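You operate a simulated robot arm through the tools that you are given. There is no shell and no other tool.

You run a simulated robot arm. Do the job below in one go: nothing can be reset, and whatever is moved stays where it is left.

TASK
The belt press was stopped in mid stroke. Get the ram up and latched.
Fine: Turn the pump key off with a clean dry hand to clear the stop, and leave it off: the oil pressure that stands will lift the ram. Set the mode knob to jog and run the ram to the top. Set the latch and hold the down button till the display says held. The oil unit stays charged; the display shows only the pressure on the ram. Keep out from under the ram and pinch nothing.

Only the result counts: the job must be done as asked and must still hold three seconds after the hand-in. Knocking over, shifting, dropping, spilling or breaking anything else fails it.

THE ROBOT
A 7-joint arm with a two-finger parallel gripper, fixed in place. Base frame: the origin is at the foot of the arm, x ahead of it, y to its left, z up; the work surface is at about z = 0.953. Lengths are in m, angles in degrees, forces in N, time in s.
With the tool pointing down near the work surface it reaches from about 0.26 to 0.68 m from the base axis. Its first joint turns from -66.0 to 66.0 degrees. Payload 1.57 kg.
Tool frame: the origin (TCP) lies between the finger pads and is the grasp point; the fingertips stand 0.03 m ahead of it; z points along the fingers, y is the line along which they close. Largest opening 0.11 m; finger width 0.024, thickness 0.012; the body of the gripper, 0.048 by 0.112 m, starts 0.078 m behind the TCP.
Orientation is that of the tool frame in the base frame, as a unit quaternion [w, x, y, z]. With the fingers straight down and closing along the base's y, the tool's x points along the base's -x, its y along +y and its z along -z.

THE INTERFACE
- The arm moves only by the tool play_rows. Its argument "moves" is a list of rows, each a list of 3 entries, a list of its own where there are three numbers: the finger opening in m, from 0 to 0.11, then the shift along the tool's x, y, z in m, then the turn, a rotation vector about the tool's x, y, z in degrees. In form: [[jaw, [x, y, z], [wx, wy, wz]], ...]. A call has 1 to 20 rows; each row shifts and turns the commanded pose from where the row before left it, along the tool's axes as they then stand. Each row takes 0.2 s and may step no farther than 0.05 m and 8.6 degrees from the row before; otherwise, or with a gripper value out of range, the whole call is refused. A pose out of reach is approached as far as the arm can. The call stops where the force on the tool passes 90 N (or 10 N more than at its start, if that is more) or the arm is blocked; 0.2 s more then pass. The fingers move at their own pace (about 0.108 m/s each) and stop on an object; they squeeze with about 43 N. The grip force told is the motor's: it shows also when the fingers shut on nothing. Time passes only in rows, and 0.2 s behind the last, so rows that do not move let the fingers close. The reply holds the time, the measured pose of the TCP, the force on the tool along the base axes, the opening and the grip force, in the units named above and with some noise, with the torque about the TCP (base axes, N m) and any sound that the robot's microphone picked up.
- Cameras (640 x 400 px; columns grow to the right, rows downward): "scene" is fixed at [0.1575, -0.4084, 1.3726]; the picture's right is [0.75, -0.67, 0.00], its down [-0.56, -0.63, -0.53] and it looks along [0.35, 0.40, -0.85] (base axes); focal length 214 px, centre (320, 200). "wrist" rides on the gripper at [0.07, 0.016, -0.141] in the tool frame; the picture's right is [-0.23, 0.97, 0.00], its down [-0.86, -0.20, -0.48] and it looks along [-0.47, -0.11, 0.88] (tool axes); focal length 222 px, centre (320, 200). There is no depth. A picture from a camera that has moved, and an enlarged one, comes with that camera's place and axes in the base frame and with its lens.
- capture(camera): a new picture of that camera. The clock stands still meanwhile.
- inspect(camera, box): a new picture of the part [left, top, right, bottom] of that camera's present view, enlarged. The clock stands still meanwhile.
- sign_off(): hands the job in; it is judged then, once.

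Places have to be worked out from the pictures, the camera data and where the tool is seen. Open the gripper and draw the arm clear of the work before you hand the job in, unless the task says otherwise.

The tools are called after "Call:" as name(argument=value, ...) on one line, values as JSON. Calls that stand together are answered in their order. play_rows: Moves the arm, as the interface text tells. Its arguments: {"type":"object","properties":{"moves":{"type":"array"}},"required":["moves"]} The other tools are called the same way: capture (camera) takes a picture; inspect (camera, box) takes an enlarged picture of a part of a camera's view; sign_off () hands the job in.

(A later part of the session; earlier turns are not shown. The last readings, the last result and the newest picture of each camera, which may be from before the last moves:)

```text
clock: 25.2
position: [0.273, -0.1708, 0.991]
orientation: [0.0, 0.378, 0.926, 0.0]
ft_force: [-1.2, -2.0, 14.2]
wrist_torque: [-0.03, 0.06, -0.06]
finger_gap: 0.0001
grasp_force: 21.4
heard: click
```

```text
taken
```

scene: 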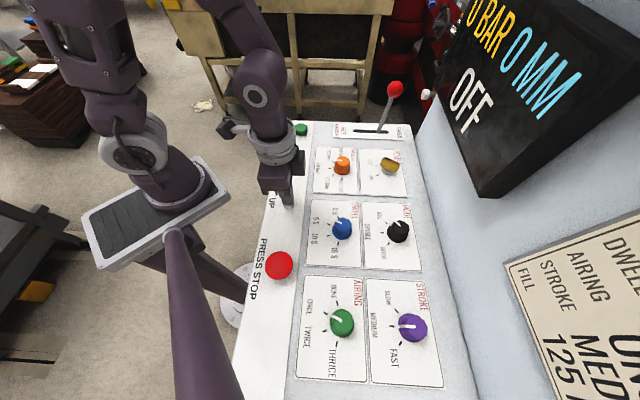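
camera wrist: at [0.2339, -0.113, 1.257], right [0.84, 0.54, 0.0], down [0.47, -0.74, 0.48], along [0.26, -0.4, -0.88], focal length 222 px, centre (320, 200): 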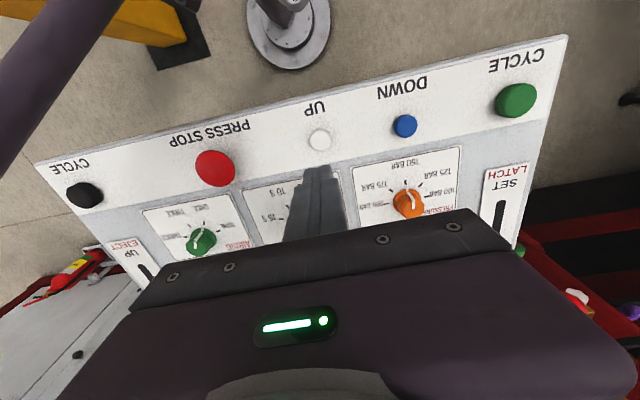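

Contact is 14 N with a click, and the display still reads OFF. I'll hold the button for two seconds and look again.

Call:
play_rows(moves=[[0.0, [0, 0, 0.001], [0, 0, 0]], [0.0, [0, 0, 0], [0, 0, 0]], [0.0, [0, 0, 0], [0, 0, 0]], [0.0, [0, 0, 0], [0, 0, 0]], [0.0, [0, 0, 0], [0, 0, 0]], [0.0, [0, 0, 0], [0, 0, 0]], [0.0, [0, 0, 0], [0, 0, 0]], [0.0, [0, 0, 0], [0, 0, 0]], [0.0, [0, 0, 0], [0, 0, 0]], [0.0, [0, 0, 0], [0, 0, 0]]])

Call:
capture(camera="scene")

Call:
capture(camera="wrist")

```text
clock: 27.4
position: [0.2732, -0.171, 0.9895]
orientation: [0.0, 0.378, 0.926, 0.0]
ft_force: [-4.8, -5.7, 22.8]
wrist_torque: [-0.17, 0.12, -0.06]
finger_gap: 0.0
grasp_force: 20.8
```

```text
taken
```

scene: 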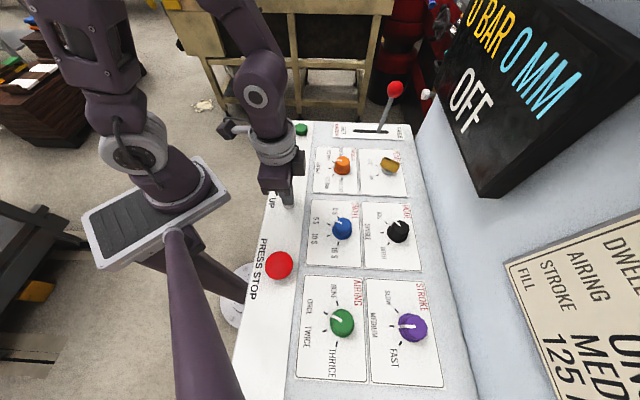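

```text
taken
camera wrist: at [0.2352, -0.1113, 1.1313], right [0.84, 0.54, 0.0], down [0.47, -0.74, 0.48], along [0.26, -0.4, -0.88], focal length 222 px, centre (320, 200)
```

wrist: 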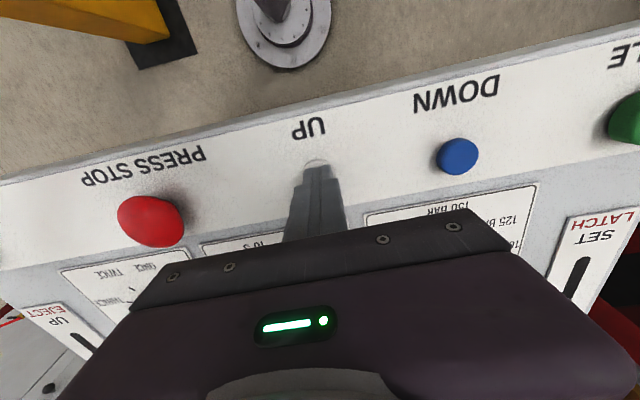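

There is no change after 2 s. I'll enlarge the display and the knobs, then press the button fully home in case it is only half down.

Call:
inspect(camera="scene", box=[430, 0, 640, 200])

Call:
inspect(camera="scene", box=[310, 110, 430, 270])

Call:
play_rows(moves=[[0.0, [0, 0, 0.0015], [0, 0, 0]], [0.0, [0, 0, 0.0015], [0, 0, 0]], [0.0, [0, 0, 0], [0, 0, 0]], [0.0, [0, 0, 0], [0, 0, 0]], [0.0, [0, 0, 0], [0, 0, 0]], [0.0, [0, 0, 0], [0, 0, 0]]])

Call:
capture(camera="scene")

```text
2.00 times, centred on (535, 100) of scene
camera zoom: at [0.1572, -0.4084, 1.3726], right [0.75, -0.67, 0.0], down [-0.56, -0.63, -0.53], along [0.35, 0.4, -0.85], focal length 429 px, centre (-110, 400)
```

zoom: 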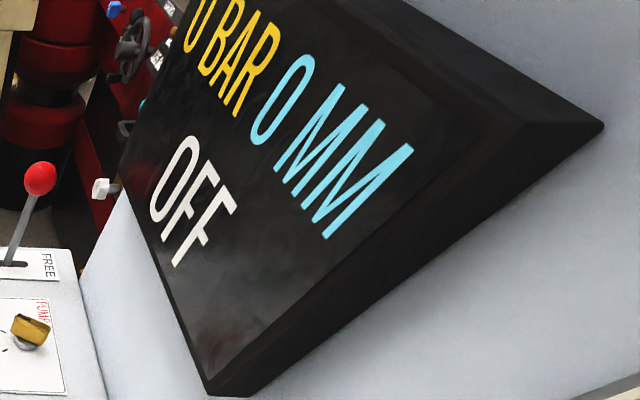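

```text
2.50 times, centred on (370, 190) of scene
camera zoom: at [0.1572, -0.4084, 1.3726], right [0.75, -0.67, 0.0], down [-0.56, -0.63, -0.53], along [0.35, 0.4, -0.85], focal length 536 px, centre (195, 225)
```

zoom: 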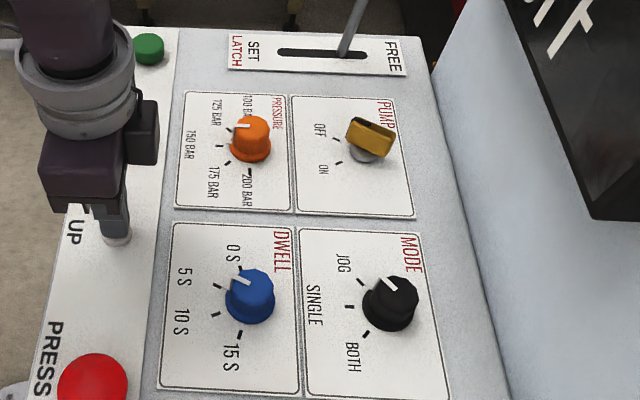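

```text
clock: 28.8
position: [0.273, -0.1711, 0.9865]
orientation: [0.001, 0.378, 0.926, -0.001]
ft_force: [-1.9, -0.7, 48.0]
wrist_torque: [0.0, 0.06, 0.03]
finger_gap: 0.0
grasp_force: 21.3
```

```text
taken
```

scene: 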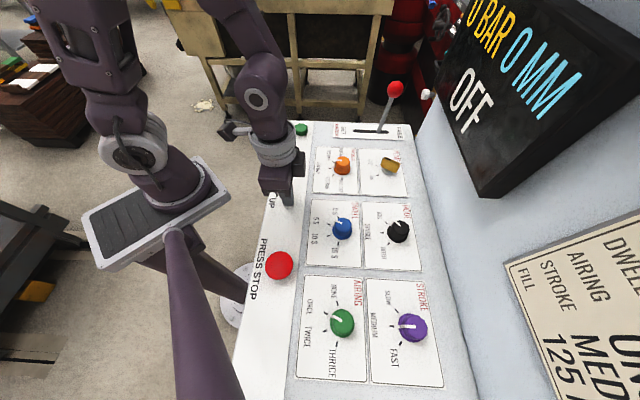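

UP is bottomed out at 48 N and the display still shows OFF and 0 MM, so nothing moved. I'll let go and look around the press for the ram itself and any reason for this.

Call:
play_rows(moves=[[0.0, [0, 0, -0.012], [0, 0, 0]], [0.0, [0, 0, -0.03], [0, 0, 0]], [0.0, [0, 0, -0.04], [0, 0, 0]], [0.0, [0, 0, -0.04], [0, 0, 0]], [0.0, [0, 0, -0.04], [0, 0, 0]], [0.0, [0, 0, -0.04], [0, 0, 0]], [0.0, [0, 0, -0.04], [0, 0, 0]], [0.0, [0, 0, 0], [0, 0, 0]]])

Call:
capture(camera="wrist")

Call:
capture(camera="scene")

```text
clock: 30.6
position: [0.2733, -0.1709, 1.2273]
orientation: [0.001, 0.378, 0.926, 0.0]
ft_force: [0.2, -0.3, 1.4]
wrist_torque: [-0.01, 0.06, -0.01]
finger_gap: 0.0
grasp_force: 21.3
```

```text
taken
camera wrist: at [0.235, -0.1108, 1.3694], right [0.84, 0.54, 0.0], down [0.47, -0.74, 0.48], along [0.26, -0.4, -0.88], focal length 222 px, centre (320, 200)
```

wrist: 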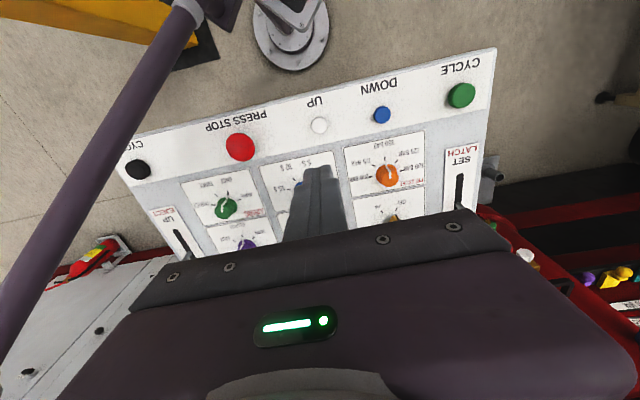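

```text
taken
```

scene: 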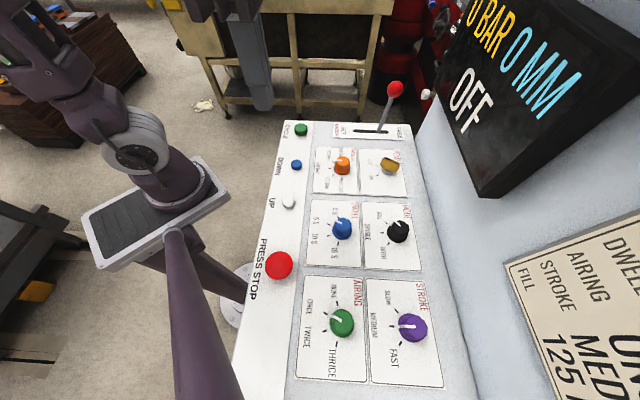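

I'll turn and tilt the hand up where it is, so the wrist camera looks over the press and the area at the far end of the wall.

Call:
play_rows(moves=[[0.0, [0, 0, 0], [0, 0, -7.4]], [0.0, [0, 0, 0], [0, 0, -7.4]], [0.0, [0, 0, 0], [0, 0, -7.4]], [0.0, [0, 0, 0], [0, 0, -7.4]], [0.0, [0, 0, 0], [0, 0, -7.4]], [0.0, [0, 0, 0], [0, 0, -7.4]], [0.0, [0, 0, 0], [0, -8, 0]], [0.0, [0, 0, 0], [0, -8, 0]], [0.0, [0, 0, 0], [0, -8, 0]], [0.0, [0, 0, 0], [0, -8, 0]], [0.0, [0, 0, 0], [0, -8, 0]], [0.0, [0, 0, 0], [0, 0, 0]]])

Call:
capture(camera="wrist")

Call:
capture(camera="scene")

```text
clock: 33.2
position: [0.2727, -0.1714, 1.2285]
orientation: [0.343, 0.0, 0.94, 0.0]
ft_force: [0.0, -0.5, -0.2]
wrist_torque: [0.0, -0.04, 0.02]
finger_gap: 0.0
grasp_force: 20.9
```

```text
taken
camera wrist: at [0.1293, -0.1556, 1.2918], right [0.17, 0.97, 0.15], down [0.35, -0.2, 0.92], along [0.92, -0.11, -0.37], focal length 222 px, centre (320, 200)
```

wrist: 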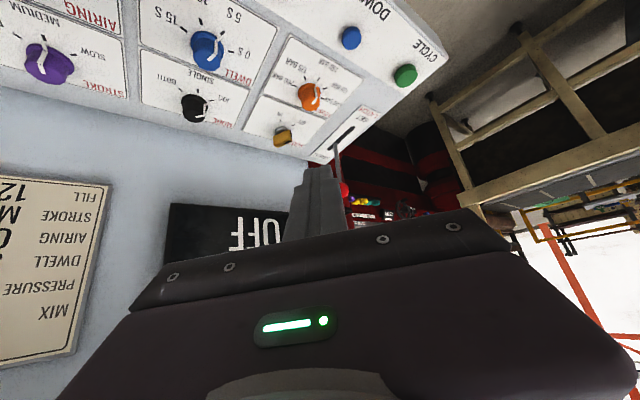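

```text
taken
```

scene: 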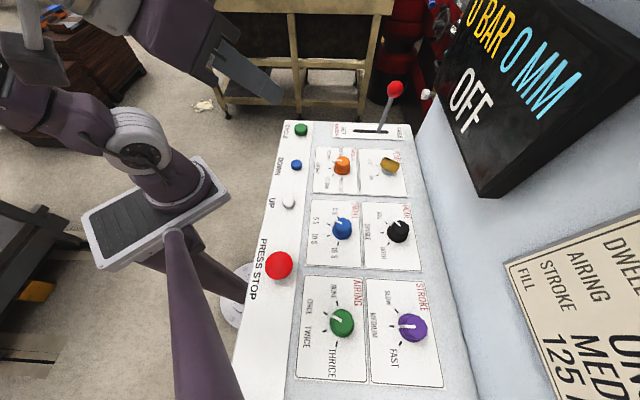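

I'll enlarge the gap at the far end of the wall.

Call:
inspect(camera="wrist", box=[320, 120, 520, 240])

Call:
inspect(camera="scene", box=[390, 0, 480, 110])

```text
3.20 times, centred on (420, 180) of wrist
camera zoom: at [0.1293, -0.1556, 1.2918], right [0.17, 0.97, 0.15], down [0.35, -0.2, 0.92], along [0.92, -0.11, -0.37], focal length 711 px, centre (0, 264)
```

zoom: 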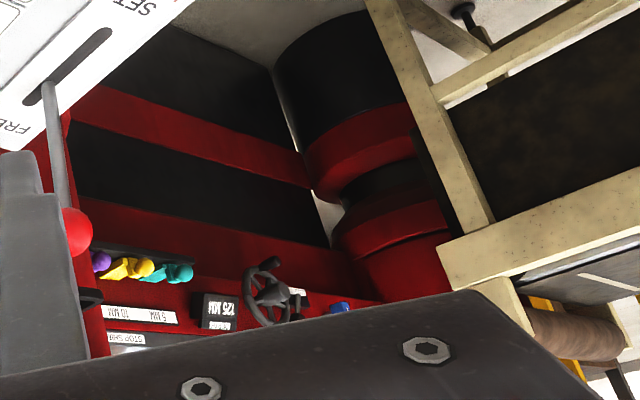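

```text
3.64 times, centred on (435, 55) of scene
camera zoom: at [0.1575, -0.4084, 1.3726], right [0.75, -0.67, 0.0], down [-0.56, -0.63, -0.53], along [0.35, 0.4, -0.85], focal length 780 px, centre (-98, 727)
```

zoom: 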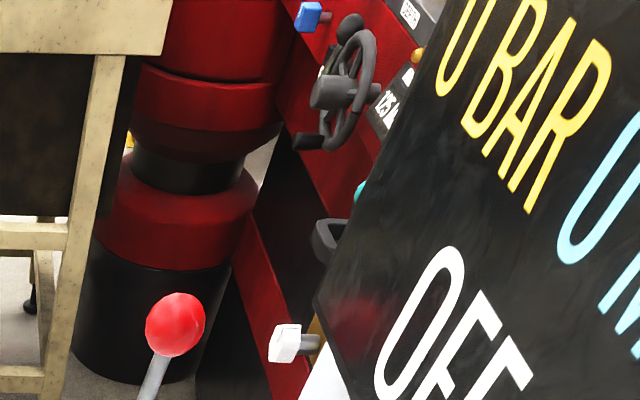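

The ram itself is out of sight, so the display is my only indicator. I'll put the hand back over UP and hold it fully pressed for longer before I conclude anything.

Call:
play_rows(moves=[[0.0, [0, 0, 0], [0, 8, 0]], [0.0, [0, 0, 0], [0, 8, 0]], [0.0, [0, 0, 0], [0, 8, 0]], [0.0, [0, 0, 0], [0, 8, 0]], [0.0, [0, 0, 0], [0, 8, 0]], [0.0, [0, 0, 0], [0, 0, 7.4]], [0.0, [0, 0, 0], [0, 0, 7.4]], [0.0, [0, 0, 0], [0, 0, 7.4]], [0.0, [0, 0, 0], [0, 0, 7.4]], [0.0, [0, 0, 0], [0, 0, 7.4]], [0.0, [0, 0, 0], [0, 0, 7.4]], [0.0, [0, 0, 0.045], [0, 0, 0]], [0.0, [0, 0, 0.045], [0, 0, 0]], [0.0, [0, 0, 0.045], [0, 0, 0]], [0.0, [0, 0, 0.045], [0, 0, 0]], [0.0, [0, 0, 0.045], [0, 0, 0]], [0.0, [0, 0, 0], [0, 0, 0]]])

Call:
inspect(camera="wrist", box=[240, 100, 400, 200])

```text
clock: 36.8
position: [0.2721, -0.1731, 1.0014]
orientation: [0.0, 0.378, 0.926, 0.0]
ft_force: [0.2, -0.2, 0.4]
wrist_torque: [0.02, -0.01, 0.0]
finger_gap: 0.0
grasp_force: 21.2
```

```text
4.00 times, centred on (320, 150) of wrist
camera zoom: at [0.2346, -0.1127, 1.1434], right [0.84, 0.54, 0.0], down [0.47, -0.74, 0.48], along [0.26, -0.4, -0.88], focal length 888 px, centre (320, 400)
```

zoom: 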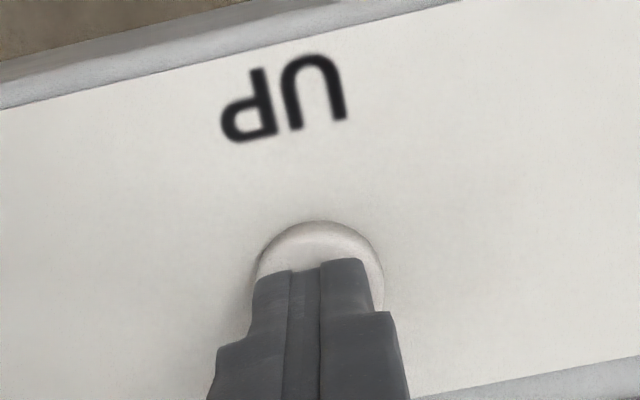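

The tip is over UP again. I'll press to about 40 N and hold for roughly 3.5 s.

Call:
play_rows(moves=[[0.0, [0, 0, 0.008], [0, 0, 0]], [0.0, [0, 0, 0.004], [0, 0, 0]], [0.0, [0, 0, 0.003], [0, 0, 0]], [0.0, [0, 0, 0], [0, 0, 0]], [0.0, [0, 0, 0], [0, 0, 0]], [0.0, [0, 0, 0], [0, 0, 0]], [0.0, [0, 0, 0], [0, 0, 0]], [0.0, [0, 0, 0], [0, 0, 0]], [0.0, [0, 0, 0], [0, 0, 0]], [0.0, [0, 0, 0], [0, 0, 0]], [0.0, [0, 0, 0], [0, 0, 0]], [0.0, [0, 0, 0], [0, 0, 0]], [0.0, [0, 0, 0], [0, 0, 0]], [0.0, [0, 0, 0], [0, 0, 0]], [0.0, [0, 0, 0], [0, 0, 0]], [0.0, [0, 0, 0], [0, 0, 0]], [0.0, [0, 0, 0], [0, 0, 0]], [0.0, [0, 0, 0], [0, 0, 0]], [0.0, [0, 0, 0], [0, 0, 0]], [0.0, [0, 0, 0], [0, 0, 0]]])

Call:
inspect(camera="scene", box=[430, 0, 640, 200])

```text
clock: 41.0
position: [0.2723, -0.1719, 0.9877]
orientation: [0.001, 0.378, 0.926, 0.0]
ft_force: [2.0, -7.9, 39.0]
wrist_torque: [-0.16, -0.05, -0.02]
finger_gap: 0.0
grasp_force: 21.4
heard: click
```

```text
2.00 times, centred on (535, 100) of scene
camera zoom: at [0.1572, -0.4084, 1.3726], right [0.75, -0.67, 0.0], down [-0.56, -0.63, -0.53], along [0.35, 0.4, -0.85], focal length 429 px, centre (-110, 400)
```

zoom: 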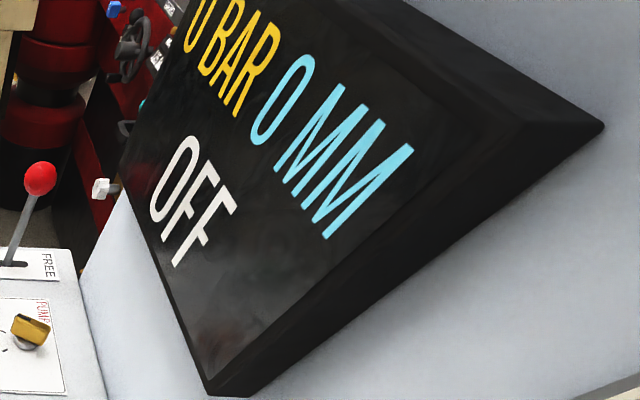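

The display still doesn't move with the button held down. I'll lift off and turn the camera toward the other end of the press (-y side), where the bed and ram may be visible.

Call:
play_rows(moves=[[0.0, [0, 0, -0.012], [0, 0, 0]], [0.0, [0, 0, -0.04], [0, 0, 0]], [0.0, [0, 0, -0.045], [0, 0, 0]], [0.0, [0, 0, -0.045], [0, 0, 0]], [0.0, [0, 0, -0.045], [0, 0, 0]], [0.0, [0, 0, -0.045], [0, 0, 0]], [0.0, [0, 0, 0], [0, 0, 8]], [0.0, [0, 0, 0], [0, 0, 8]], [0.0, [0, 0, 0], [0, 0, 8]], [0.0, [0, 0, 0], [0, 0, 8]], [0.0, [0, 0, 0], [0, 0, 8]], [0.0, [0, 0, 0], [0, -8, 0]], [0.0, [0, 0, 0], [0, -8, 0]], [0.0, [0, 0, 0], [0, -8, 0]], [0.0, [0, 0, 0], [0, -8, 0]], [0.0, [0, 0, 0], [0, 0, 0]]])

Call:
capture(camera="wrist")

Call:
capture(camera="scene")

```text
clock: 44.4
position: [0.2726, -0.1713, 1.2197]
orientation: [0.204, 0.646, 0.712, -0.185]
ft_force: [-0.1, 0.0, 0.1]
wrist_torque: [-0.01, 0.0, 0.02]
finger_gap: 0.0
grasp_force: 21.1
```

```text
taken
camera wrist: at [0.2771, -0.0363, 1.3028], right [0.99, -0.1, 0.12], down [-0.15, -0.49, 0.86], along [-0.02, -0.87, -0.5], focal length 222 px, centre (320, 200)
```

wrist: 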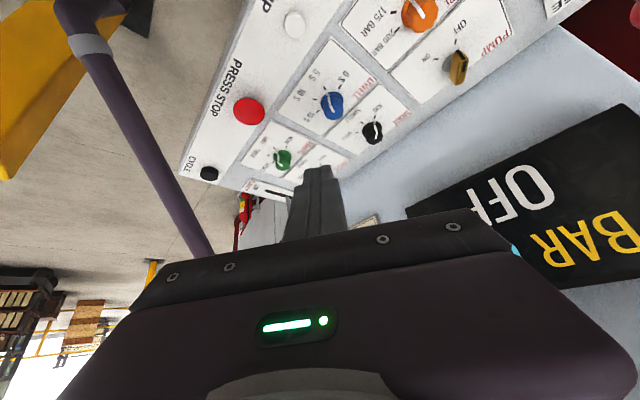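

```text
taken
```

scene: 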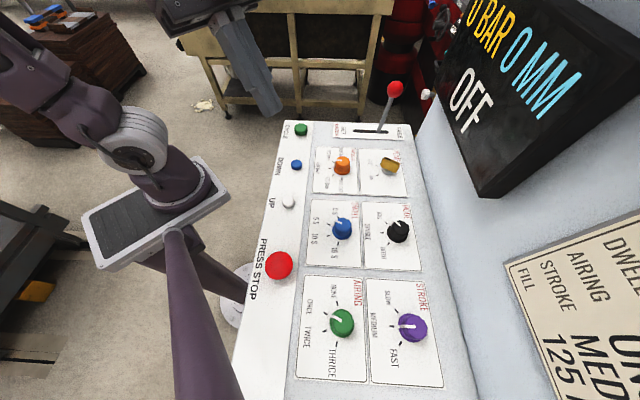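

The ram isn't visible from here either. Before I change anything I want a clear view of the valve block at the far end of the wall and another close check of the knobs.

Call:
play_rows(moves=[[0.0, [0, 0, 0], [0, 8, 0]], [0.0, [0, 0, 0], [0, 8, 0]], [0.0, [0, 0, 0], [0, 8, 0]], [0.0, [0, 0, 0], [0, 8, 0]], [0.0, [0, 0, 0], [0, 0, -8]], [0.0, [0, 0, 0], [0, 0, -8]], [0.0, [0, 0, 0], [0, 0, -8]], [0.0, [0, 0, 0], [0, 0, -8]], [0.0, [0, 0, 0], [0, 0, -8]], [0.0, [0, 0, 0], [0, 0, -8]], [0.0, [0, 0, 0], [0, 0, -8]], [0.0, [0, 0, 0], [0, 0, -8]], [0.0, [-0.03, 0.0247, -0.02], [0, 0, 0]], [0.0, [-0.03, 0.0247, -0.02], [0, 0, 0]], [0.0, [-0.03, 0.0247, -0.02], [0, 0, 0]], [0.0, [-0.03, 0.0247, -0.02], [0, 0, 0]], [0.0, [0, 0, 0], [0, 0, 0]]])

Call:
capture(camera="wrist")

Call:
inspect(camera="scene", box=[330, 140, 430, 260])

Call:
inspect(camera="scene", box=[430, 0, 640, 200])

```text
clock: 48.0
position: [0.4195, -0.1212, 1.3016]
orientation: [0.0, 0.176, 0.984, 0.0]
ft_force: [-0.3, -0.3, 0.6]
wrist_torque: [0.01, -0.01, -0.03]
finger_gap: 0.0
grasp_force: 21.4
```

```text
taken
camera wrist: at [0.3613, -0.0821, 1.4418], right [0.55, 0.83, 0.0], down [0.73, -0.48, 0.48], along [0.4, -0.26, -0.88], focal length 222 px, centre (320, 200)
```

wrist: 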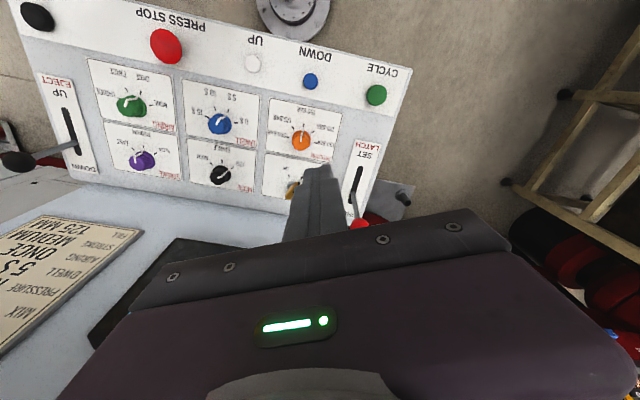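

```text
3.33 times, centred on (380, 200) of scene
camera zoom: at [0.1575, -0.4084, 1.3726], right [0.75, -0.67, 0.0], down [-0.56, -0.63, -0.53], along [0.35, 0.4, -0.85], focal length 715 px, centre (120, 200)
```

zoom: 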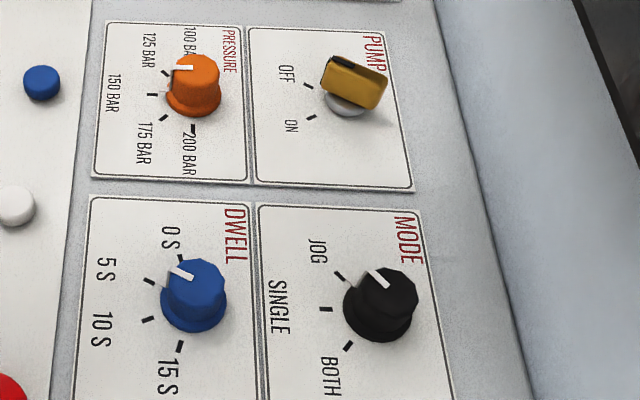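

```text
2.00 times, centred on (535, 100) of scene
camera zoom: at [0.1575, -0.4084, 1.3726], right [0.75, -0.67, 0.0], down [-0.56, -0.63, -0.53], along [0.35, 0.4, -0.85], focal length 429 px, centre (-110, 400)
```

zoom: 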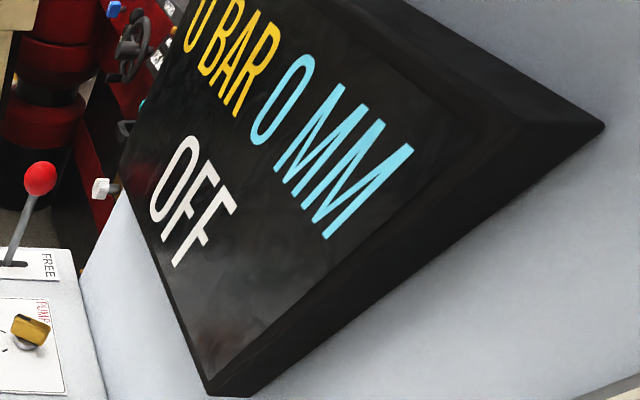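

Key and knob are set right (OFF, JOG), and the display looks dead at zero. It may simply not show ram travel while it reads OFF, so I'll go back and hold UP much longer so the ram gets every chance to reach the top.

Call:
play_rows(moves=[[0.0, [0.0151, -0.01235, 0.0371], [0, 0, 0]], [0.0, [0.0151, -0.01235, 0.0371], [0, 0, 0]], [0.0, [0.0151, -0.01235, 0.0371], [0, 0, 0]], [0.0, [0.0151, -0.01235, 0.0371], [0, 0, 0]], [0.0, [0.0151, -0.01235, 0.0371], [0, 0, 0]], [0.0, [0.0151, -0.01235, 0.0371], [0, 0, 0]], [0.0, [0.0151, -0.01235, 0.0371], [0, 0, 0]], [0.0, [0.0151, -0.01235, 0.0371], [0, 0, 0]], [0.0, [0, 0, 0], [0, 0, 0]]])

Call:
inspect(camera="wrist", box=[240, 100, 400, 200])

```text
clock: 50.0
position: [0.2704, -0.1726, 1.0039]
orientation: [0.001, 0.177, 0.984, -0.001]
ft_force: [0.9, 1.2, 0.1]
wrist_torque: [0.03, 0.02, -0.01]
finger_gap: 0.0
grasp_force: 21.0
```

```text
4.00 times, centred on (320, 150) of wrist
camera zoom: at [0.2122, -0.1321, 1.1446], right [0.55, 0.83, 0.0], down [0.73, -0.48, 0.48], along [0.4, -0.26, -0.88], focal length 888 px, centre (320, 400)
```

zoom: 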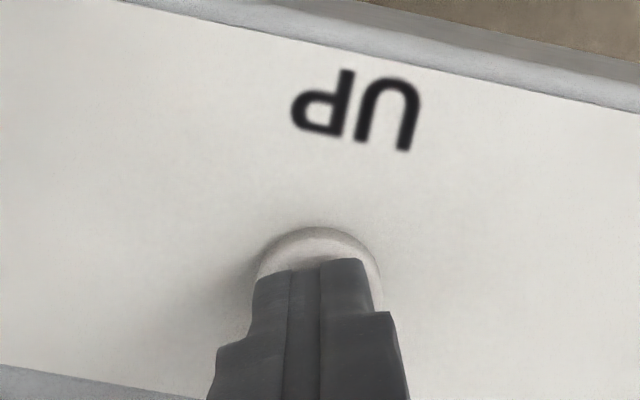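

The tip is centred on UP again, so I'll press it home and hold.

Call:
play_rows(moves=[[0.0, [0, 0, 0.008], [0, 0, 0]], [0.0, [0, 0, 0.004], [0, 0, 0]], [0.0, [0, 0, 0.004], [0, 0, 0]], [0.0, [0, 0, 0], [0, 0, 0]], [0.0, [0, 0, 0], [0, 0, 0]], [0.0, [0, 0, 0], [0, 0, 0]], [0.0, [0, 0, 0], [0, 0, 0]], [0.0, [0, 0, 0], [0, 0, 0]], [0.0, [0, 0, 0], [0, 0, 0]], [0.0, [0, 0, 0], [0, 0, 0]], [0.0, [0, 0, 0], [0, 0, 0]], [0.0, [0, 0, 0], [0, 0, 0]], [0.0, [0, 0, 0], [0, 0, 0]], [0.0, [0, 0, 0], [0, 0, 0]], [0.0, [0, 0, 0], [0, 0, 0]], [0.0, [0, 0, 0], [0, 0, 0]], [0.0, [0, 0, 0], [0, 0, 0]], [0.0, [0, 0, 0], [0, 0, 0]], [0.0, [0, 0, 0], [0, 0, 0]], [0.0, [0, 0, 0], [0, 0, 0]]])

Call:
play_rows(moves=[[0.0, [0, 0, 0], [0, 0, 0]], [0.0, [0, 0, 0], [0, 0, 0]], [0.0, [0, 0, 0], [0, 0, 0]], [0.0, [0, 0, 0], [0, 0, 0]], [0.0, [0, 0, 0], [0, 0, 0]], [0.0, [0, 0, 0], [0, 0, 0]], [0.0, [0, 0, 0], [0, 0, 0]], [0.0, [0, 0, 0], [0, 0, 0]], [0.0, [0, 0, 0], [0, 0, 0]], [0.0, [0, 0, 0], [0, 0, 0]], [0.0, [0, 0, 0], [0, 0, 0]], [0.0, [0, 0, 0], [0, 0, 0]], [0.0, [0, 0, 0], [0, 0, 0]], [0.0, [0, 0, 0], [0, 0, 0]], [0.0, [0, 0, 0], [0, 0, 0]], [0.0, [0, 0, 0], [0, 0, 0]], [0.0, [0, 0, 0], [0, 0, 0]], [0.0, [0, 0, 0], [0, 0, 0]], [0.0, [0, 0, 0], [0, 0, 0]], [0.0, [0, 0, 0], [0, 0, 0]]])

Call:
capture(camera="scene")

```text
clock: 54.2
position: [0.2711, -0.1723, 0.9887]
orientation: [0.001, 0.177, 0.984, 0.0]
ft_force: [-10.9, -3.2, 41.2]
wrist_torque: [-0.06, 0.29, 0.0]
finger_gap: 0.0
grasp_force: 21.7
heard: click
```

```text
clock: 58.4
position: [0.2716, -0.1721, 0.9871]
orientation: [0.0, 0.178, 0.984, 0.0]
ft_force: [-2.5, 0.0, 42.3]
wrist_torque: [0.05, 0.05, -0.04]
finger_gap: 0.0
grasp_force: 21.5
```

```text
taken
```

scene: 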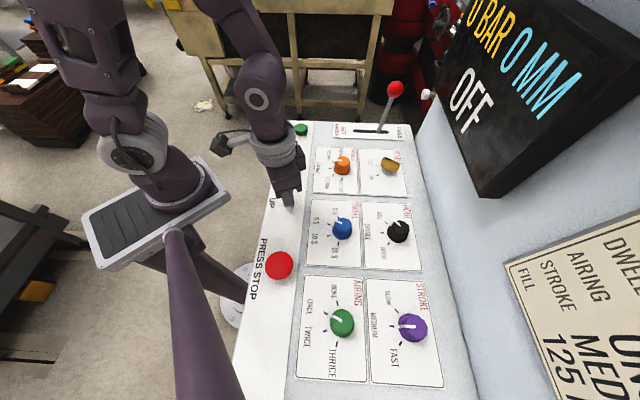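

UP held for 8 s more has had no visible effect. Before I choose a next step I want evidence of where the ram is, so I'll release and look along the press front, past the near end of the wall.

Call:
play_rows(moves=[[0.0, [0, 0, -0.014], [0, 0, 0]], [0.0, [0, 0, -0.045], [0, 0, 0]], [0.0, [0, 0, -0.045], [0, 0, 0]], [0.0, [0, 0, -0.045], [0, 0, 0]], [0.0, [0, 0, -0.045], [0, 0, 0]], [0.0, [0, 0, -0.045], [0, 0, 0]], [0.0, [0, 0, 0], [0, 0, 8]], [0.0, [0, 0, 0], [0, 0, 8]], [0.0, [0, 0, 0], [0, 0, 8]], [0.0, [0, 0, 0], [0, 0, 8]], [0.0, [0, 0, 0], [0, 0, 8]], [0.0, [0, 0, 0], [0, 0, 8]], [0.0, [0, 0, 0], [0, 0, 8]], [0.0, [0, 0, 0], [0, 0, 8]], [0.0, [-0.045, 0, 0], [0, 0, 0]], [0.0, [-0.045, 0, 0], [0, 0, 0]], [0.0, [-0.045, 0, 0], [0, 0, 0]], [0.0, [0, 0, 0], [0, 0, 0]]])

Call:
capture(camera="wrist")

Call:
capture(camera="scene")

```text
clock: 62.2
position: [0.2836, -0.3057, 1.2266]
orientation: [0.001, 0.672, 0.741, 0.0]
ft_force: [0.5, 0.1, -0.1]
wrist_torque: [0.0, 0.01, -0.01]
finger_gap: 0.0001
grasp_force: 21.7
```

```text
taken
camera wrist: at [0.2944, -0.2352, 1.3687], right [0.99, -0.13, 0.0], down [-0.11, -0.87, 0.48], along [-0.06, -0.47, -0.88], focal length 222 px, centre (320, 200)
```

wrist: 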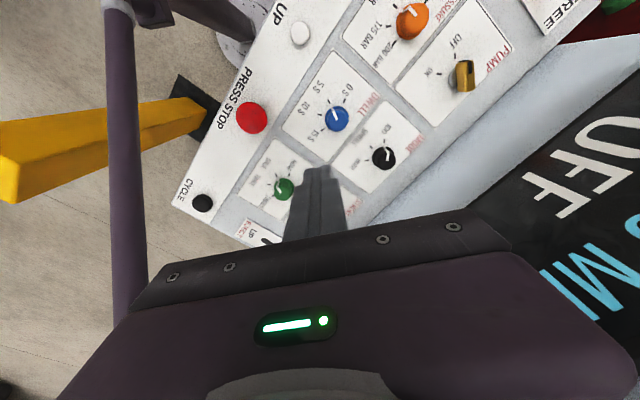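

```text
taken
```

scene: 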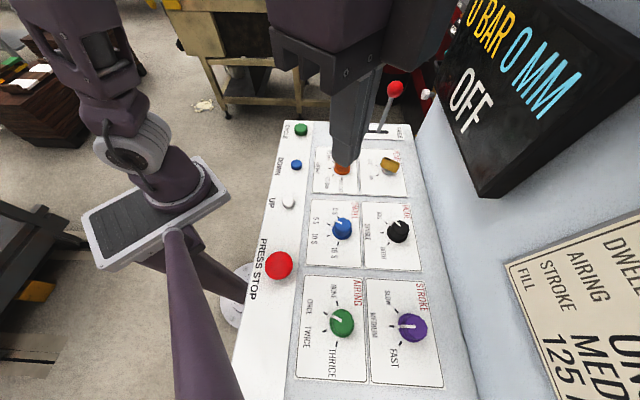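

I'll tilt up here to look along the front.

Call:
play_rows(moves=[[0.0, [0, 0, 0], [0, -8, 0]], [0.0, [0, 0, 0], [0, -8, 0]], [0.0, [0, 0, 0], [0, -8, 0]], [0.0, [0, 0, 0], [0, -8, 0]], [0.0, [0, 0, 0], [0, -8, 0]], [0.0, [0, 0, 0], [0, 0, 0]]])

Call:
capture(camera="wrist")

```text
clock: 63.6
position: [0.2847, -0.3047, 1.2262]
orientation: [0.255, 0.63, 0.697, -0.231]
ft_force: [0.2, 0.5, 0.1]
wrist_torque: [-0.01, 0.01, -0.03]
finger_gap: 0.0003
grasp_force: 21.1
```

```text
taken
camera wrist: at [0.2885, -0.1599, 1.29], right [0.99, -0.08, 0.15], down [-0.16, -0.36, 0.92], along [-0.02, -0.93, -0.37], focal length 222 px, centre (320, 200)
```

wrist: 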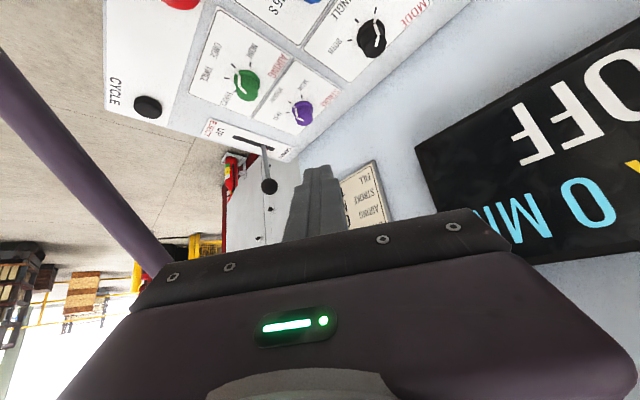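

The ram can't be seen from anywhere I can reach. The display showed 0 MM even when it was powered and stopped in mid stroke, so 0 MM is no proof that the ram hasn't risen. I'll leave the key off as told and go on with the latch. First I'll straighten the hand and travel along the panel toward the lever.

Call:
play_rows(moves=[[0.0, [0, 0, 0], [0, 8, 0]], [0.0, [0, 0, 0], [0, 8, 0]], [0.0, [0, 0, 0], [0, 8, 0]], [0.0, [0, 0, 0], [0, 8, 0]], [0.0, [0, 0, 0], [0, 8, 0]], [0.0, [0, 0, 0], [0, 0, -7.9]], [0.0, [0, 0, 0], [0, 0, -7.9]], [0.0, [0, 0, 0], [0, 0, -7.9]], [0.0, [0, 0, 0], [0, 0, -7.9]], [0.0, [0, 0, 0], [0, 0, -7.9]], [0.07, [0, 0.044, 0], [0, 0, 0]], [0.07, [0, 0.044, 0], [0, 0, 0]], [0.07, [0, 0.044, 0], [0, 0, 0]], [0.07, [0, 0.044, 0], [0, 0, 0]], [0.07, [0, 0.044, 0], [0, 0, 0]], [0.07, [0, 0.044, 0], [0, 0, 0]], [0.07, [0, 0.044, 0], [0, 0, 0]], [0.07, [0, 0, 0], [0, -6, 0]], [0.07, [0, 0, 0], [0, -6, 0]], [0.07, [0, 0, 0], [0, 0, 0]]])

Call:
capture(camera="wrist")

Call:
capture(camera="scene")

```text
clock: 67.8
position: [0.5033, -0.0869, 1.2257]
orientation: [0.097, 0.379, 0.919, -0.04]
ft_force: [-0.1, 0.1, 0.7]
wrist_torque: [0.02, -0.02, -0.01]
finger_gap: 0.0698
grasp_force: 0.1
```

```text
taken
camera wrist: at [0.4462, -0.0064, 1.3499], right [0.84, 0.53, 0.05], down [0.38, -0.66, 0.65], along [0.38, -0.53, -0.76], focal length 222 px, centre (320, 200)
```

wrist: 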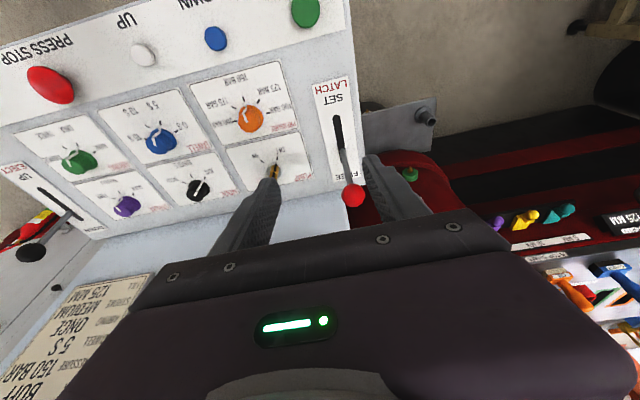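

```text
taken
```

scene: 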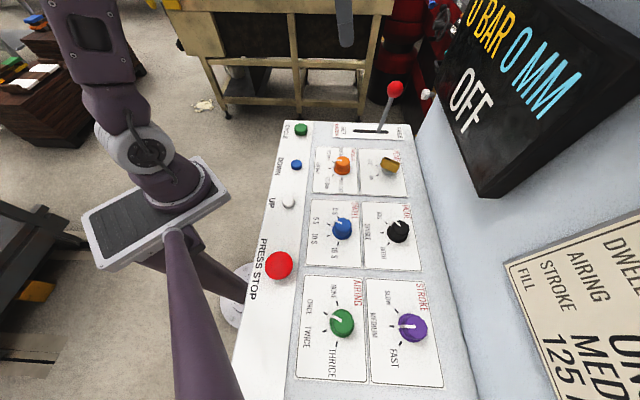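

The latch ball is at about (0.622, -0.156, 1.08), with a diameter near 0.035. I'll move above it with the fingers open along the panel axis.

Call:
play_rows(moves=[[0.08, [-0.0286, 0.0087, 0.0254], [0, 0, 0]], [0.08, [-0.0286, 0.0087, 0.0254], [0, 0, 0]], [0.08, [-0.0286, 0.0087, 0.0254], [0, 0, 0]], [0.08, [-0.0286, 0.0087, 0.0254], [0, 0, 0]], [0.08, [0, 0, 0], [0, 0, 0]]])

Call:
capture(camera="wrist")

Call:
capture(camera="scene")

```text
clock: 69.0
position: [0.6222, -0.156, 1.1498]
orientation: [0.096, 0.38, 0.919, -0.04]
ft_force: [-0.1, -0.3, -0.1]
wrist_torque: [0.01, 0.01, -0.02]
finger_gap: 0.0802
grasp_force: 0.0
```

```text
taken
camera wrist: at [0.5661, -0.0753, 1.2742], right [0.84, 0.53, 0.05], down [0.38, -0.66, 0.65], along [0.38, -0.53, -0.76], focal length 222 px, centre (320, 200)
```

wrist: 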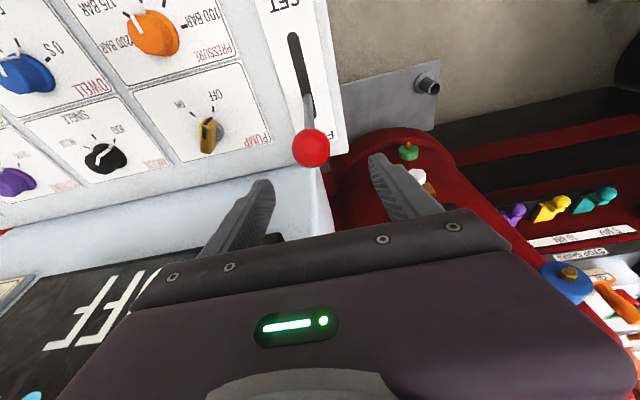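

```text
taken
```

scene: 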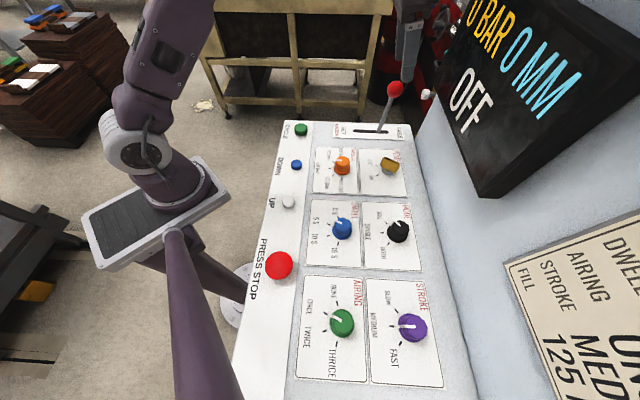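

The ball lies between the fingers. I'll lower to ball height and close gently on it.

Call:
play_rows(moves=[[0.08, [0.0067, -0.0017, 0.0333], [0, 0, 0]], [0.08, [0.0067, -0.0017, 0.0333], [0, 0, 0]], [0.08, [0, 0, 0], [0, 0, 0]], [0.04, [0, 0, 0], [0, 0, 0]], [0.02, [0, 0, 0], [0, 0, 0]], [0.02, [0, 0, 0], [0, 0, 0]]])

Call:
capture(camera="wrist")

Call:
inspect(camera="scene", box=[330, 40, 470, 150])

```text
clock: 70.4
position: [0.621, -0.1612, 1.0821]
orientation: [0.097, 0.38, 0.919, -0.039]
ft_force: [2.9, 1.2, -5.0]
wrist_torque: [-0.13, -0.22, 0.03]
finger_gap: 0.0367
grasp_force: 42.7
```

```text
taken
camera wrist: at [0.5639, -0.0806, 1.2057], right [0.84, 0.53, 0.05], down [0.38, -0.66, 0.65], along [0.38, -0.53, -0.76], focal length 222 px, centre (320, 200)
```

wrist: 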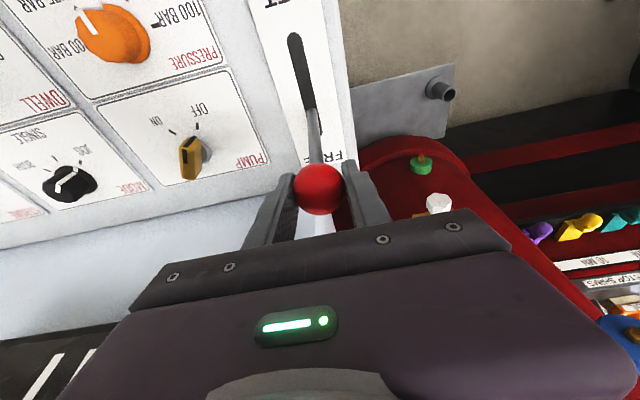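

```text
3.64 times, centred on (400, 95) of scene
camera zoom: at [0.1577, -0.4084, 1.3726], right [0.75, -0.67, 0.0], down [-0.56, -0.63, -0.53], along [0.35, 0.4, -0.85], focal length 780 px, centre (29, 582)
```

zoom: 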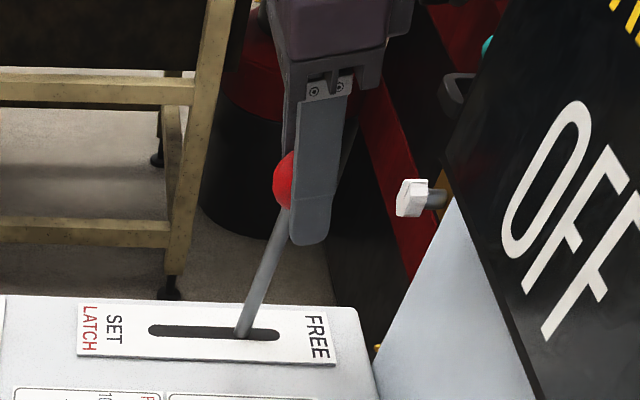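

The ball is held firmly (gap 0.037). I'll move the lever toward SET, about 3 cm first, and watch the force.

Call:
play_rows(moves=[[0.02, [0.0098, 0, -0.0021], [0, 0, 0]], [0.02, [0.0098, 0, -0.0021], [0, 0, 0]], [0.02, [0.0098, 0, -0.0021], [0, 0, 0]], [0.02, [0, 0, 0], [0, 0, 0]]])

Call:
inspect(camera="scene", box=[330, 40, 470, 150])

Call:
capture(camera="wrist")

```text
clock: 71.4
position: [0.5986, -0.1385, 1.0822]
orientation: [0.096, 0.38, 0.919, -0.041]
ft_force: [7.0, -7.8, -8.7]
wrist_torque: [-0.88, -0.84, 0.02]
finger_gap: 0.0367
grasp_force: 43.5
```

```text
3.64 times, centred on (400, 95) of scene
camera zoom: at [0.1578, -0.4087, 1.3724], right [0.75, -0.67, 0.0], down [-0.56, -0.63, -0.53], along [0.35, 0.4, -0.85], focal length 780 px, centre (29, 582)
```

zoom: 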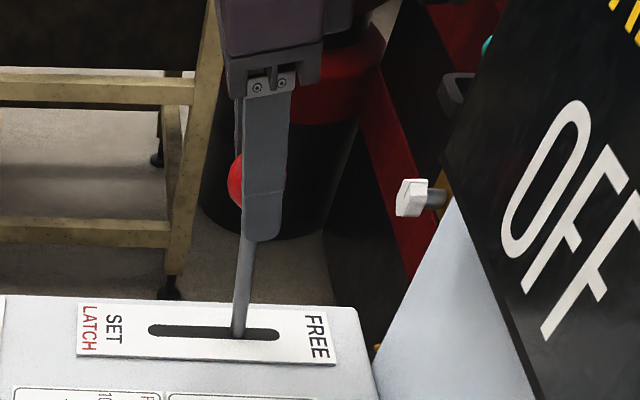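

```text
taken
camera wrist: at [0.542, -0.0584, 1.2066], right [0.84, 0.53, 0.05], down [0.38, -0.66, 0.65], along [0.37, -0.53, -0.76], focal length 222 px, centre (320, 200)
```

wrist: 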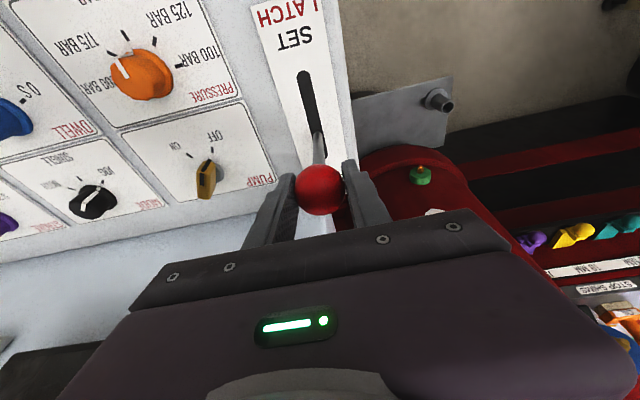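

The lever follows with only about 10 N. It pivots near the panel, so I'll go on along its arc toward SET.

Call:
play_rows(moves=[[0.02, [0.0101, 0, 0.0], [0, 0, 0]], [0.02, [0.0101, 0, 0.0009], [0, 0, 0]], [0.02, [0.0101, 0, 0.0015], [0, 0, 0]], [0.02, [0, 0, 0], [0, 0, 0]]])

Call:
capture(camera="scene")

Call:
inspect(camera="scene", box=[330, 40, 470, 150])

```text
clock: 72.4
position: [0.5771, -0.118, 1.0757]
orientation: [0.098, 0.38, 0.919, -0.041]
ft_force: [-5.9, -5.4, 23.1]
wrist_torque: [-0.77, -0.65, 0.0]
finger_gap: 0.037
grasp_force: 42.9
```

```text
taken
```

scene: 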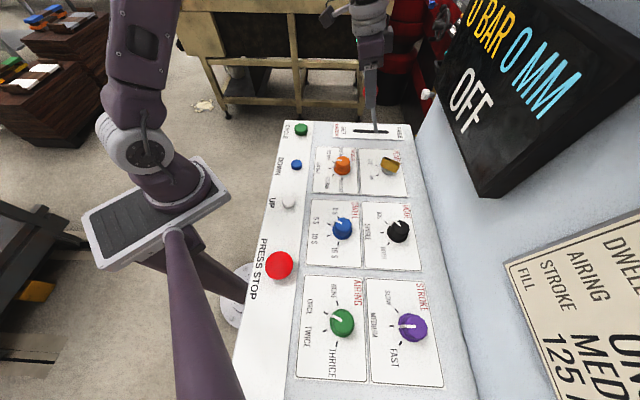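

```text
3.64 times, centred on (400, 95) of scene
camera zoom: at [0.1569, -0.4085, 1.3726], right [0.75, -0.67, 0.0], down [-0.56, -0.63, -0.53], along [0.35, 0.4, -0.85], focal length 780 px, centre (29, 582)
```

zoom: 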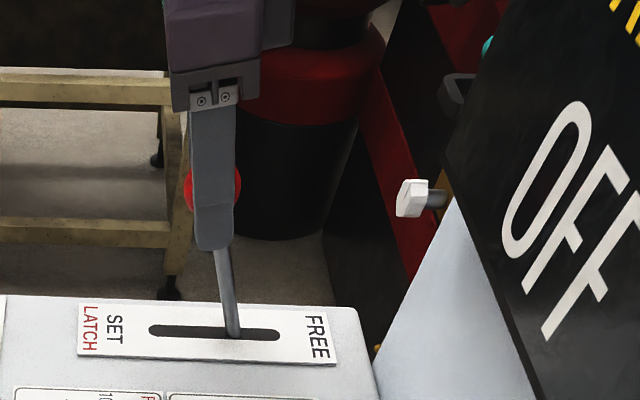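

The lever is still moving, but I'm pressing it down with about 23 N. I'll ease up a little and carry on toward SET.

Call:
play_rows(moves=[[0.02, [0.0092, 0, -0.004], [0, 0, 0]], [0.02, [0.0098, 0, -0.0006], [0, 0, 0]], [0.02, [0.0098, 0, 0.0006], [0, 0, 0]], [0.02, [0, 0, 0], [0, 0, 0]]])

Call:
inspect(camera="scene", box=[330, 40, 470, 150])

Call:
capture(camera="wrist")

```text
clock: 73.4
position: [0.5567, -0.0974, 1.0702]
orientation: [0.096, 0.381, 0.919, -0.041]
ft_force: [13.9, -13.6, -28.3]
wrist_torque: [-0.33, -0.31, -0.01]
finger_gap: 0.0366
grasp_force: 43.1
```

```text
3.64 times, centred on (400, 95) of scene
camera zoom: at [0.1584, -0.4089, 1.3723], right [0.75, -0.67, 0.0], down [-0.56, -0.63, -0.53], along [0.35, 0.4, -0.85], focal length 780 px, centre (29, 582)
```

zoom: 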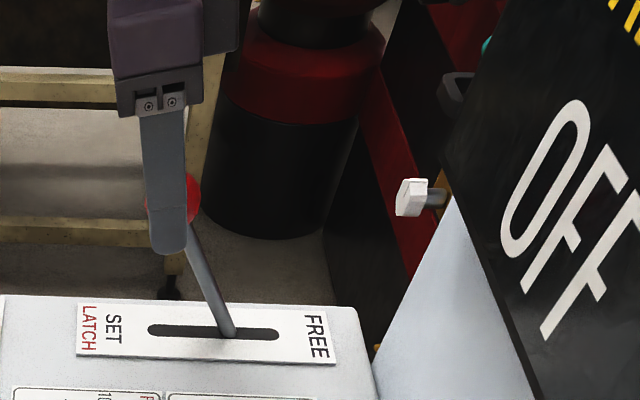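

```text
taken
camera wrist: at [0.5009, -0.0175, 1.195], right [0.84, 0.53, 0.05], down [0.38, -0.66, 0.65], along [0.37, -0.53, -0.76], focal length 222 px, centre (320, 200)
```

wrist: 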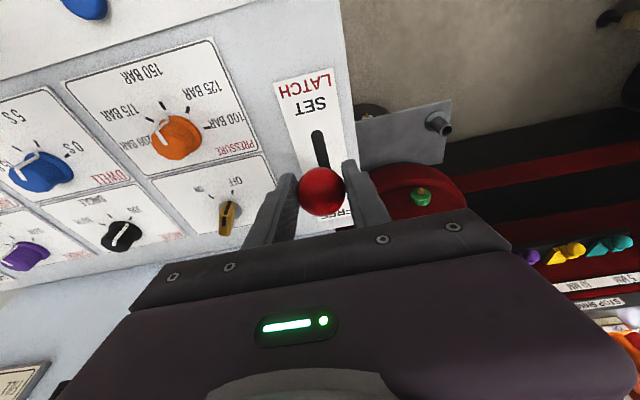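

The lever is now leaning well toward SET, with slack to take up downward. I'll continue along the descending arc.

Call:
play_rows(moves=[[0.02, [0.0008, 0, 0.003], [0, 0, 0]], [0.02, [0.0109, 0, 0.0033], [0, 0, 0]], [0.02, [0.0109, 0, 0.0037], [0, 0, 0]], [0.02, [0, 0, 0], [0, 0, 0]]])

Call:
inspect(camera="scene", box=[330, 40, 470, 150])

```text
clock: 74.4
position: [0.543, -0.0839, 1.0576]
orientation: [0.096, 0.379, 0.919, -0.04]
ft_force: [4.7, -13.0, -2.9]
wrist_torque: [-0.94, -0.91, -0.03]
finger_gap: 0.0368
grasp_force: 42.9
```

```text
3.64 times, centred on (400, 95) of scene
camera zoom: at [0.1577, -0.4088, 1.3724], right [0.75, -0.67, 0.0], down [-0.56, -0.63, -0.53], along [0.35, 0.4, -0.85], focal length 780 px, centre (29, 582)
```

zoom: 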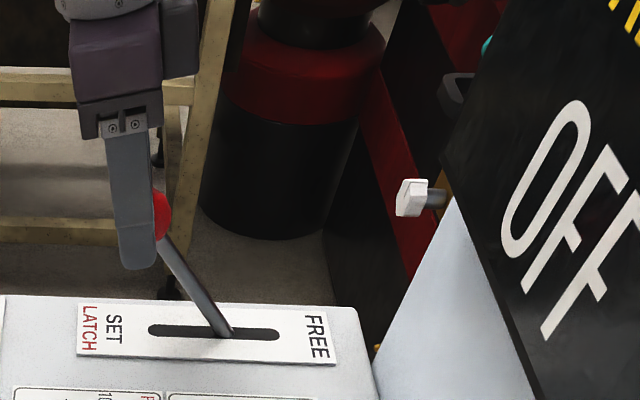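

The lever is still free and moving, so I'll keep following the arc.

Call:
play_rows(moves=[[0.02, [0.0091, 0, 0.0044], [0, 0, 0]], [0.02, [0.0091, 0, 0.0048], [0, 0, 0]], [0.02, [0.0091, 0, 0.0052], [0, 0, 0]], [0.02, [0, 0, 0], [0, 0, 0]]])

Call:
inspect(camera="scene", box=[330, 40, 470, 150])

Call:
capture(camera="wrist")

```text
clock: 75.4
position: [0.5254, -0.0623, 1.0369]
orientation: [0.094, 0.379, 0.92, -0.04]
ft_force: [-3.0, 0.1, 0.2]
wrist_torque: [0.01, 0.01, -0.07]
finger_gap: 0.0219
grasp_force: 0.7
```

```text
3.64 times, centred on (400, 95) of scene
camera zoom: at [0.1574, -0.4084, 1.3726], right [0.75, -0.67, 0.0], down [-0.56, -0.63, -0.53], along [0.35, 0.4, -0.85], focal length 780 px, centre (29, 582)
```

zoom: 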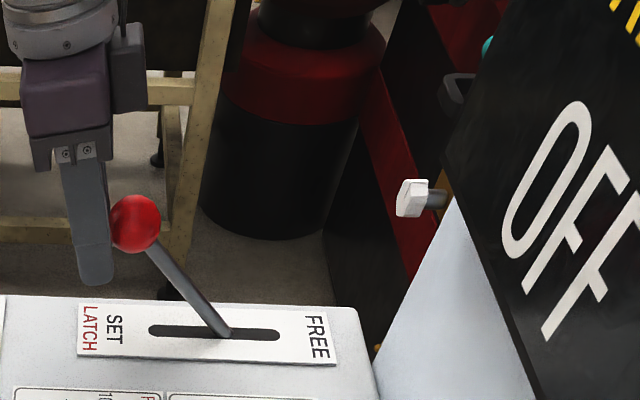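

```text
taken
camera wrist: at [0.4692, 0.0168, 1.1619], right [0.84, 0.53, 0.05], down [0.39, -0.66, 0.64], along [0.37, -0.52, -0.76], focal length 222 px, centre (320, 200)
```

wrist: 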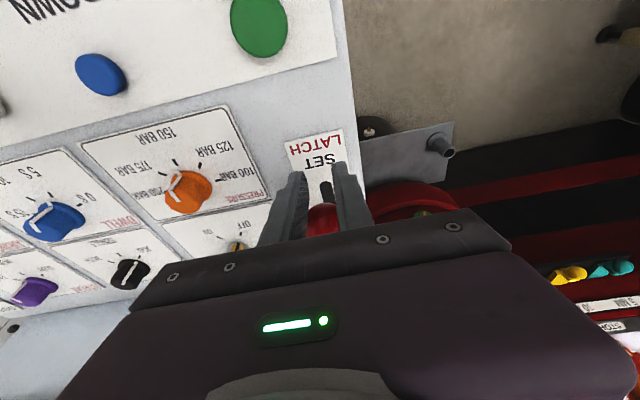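

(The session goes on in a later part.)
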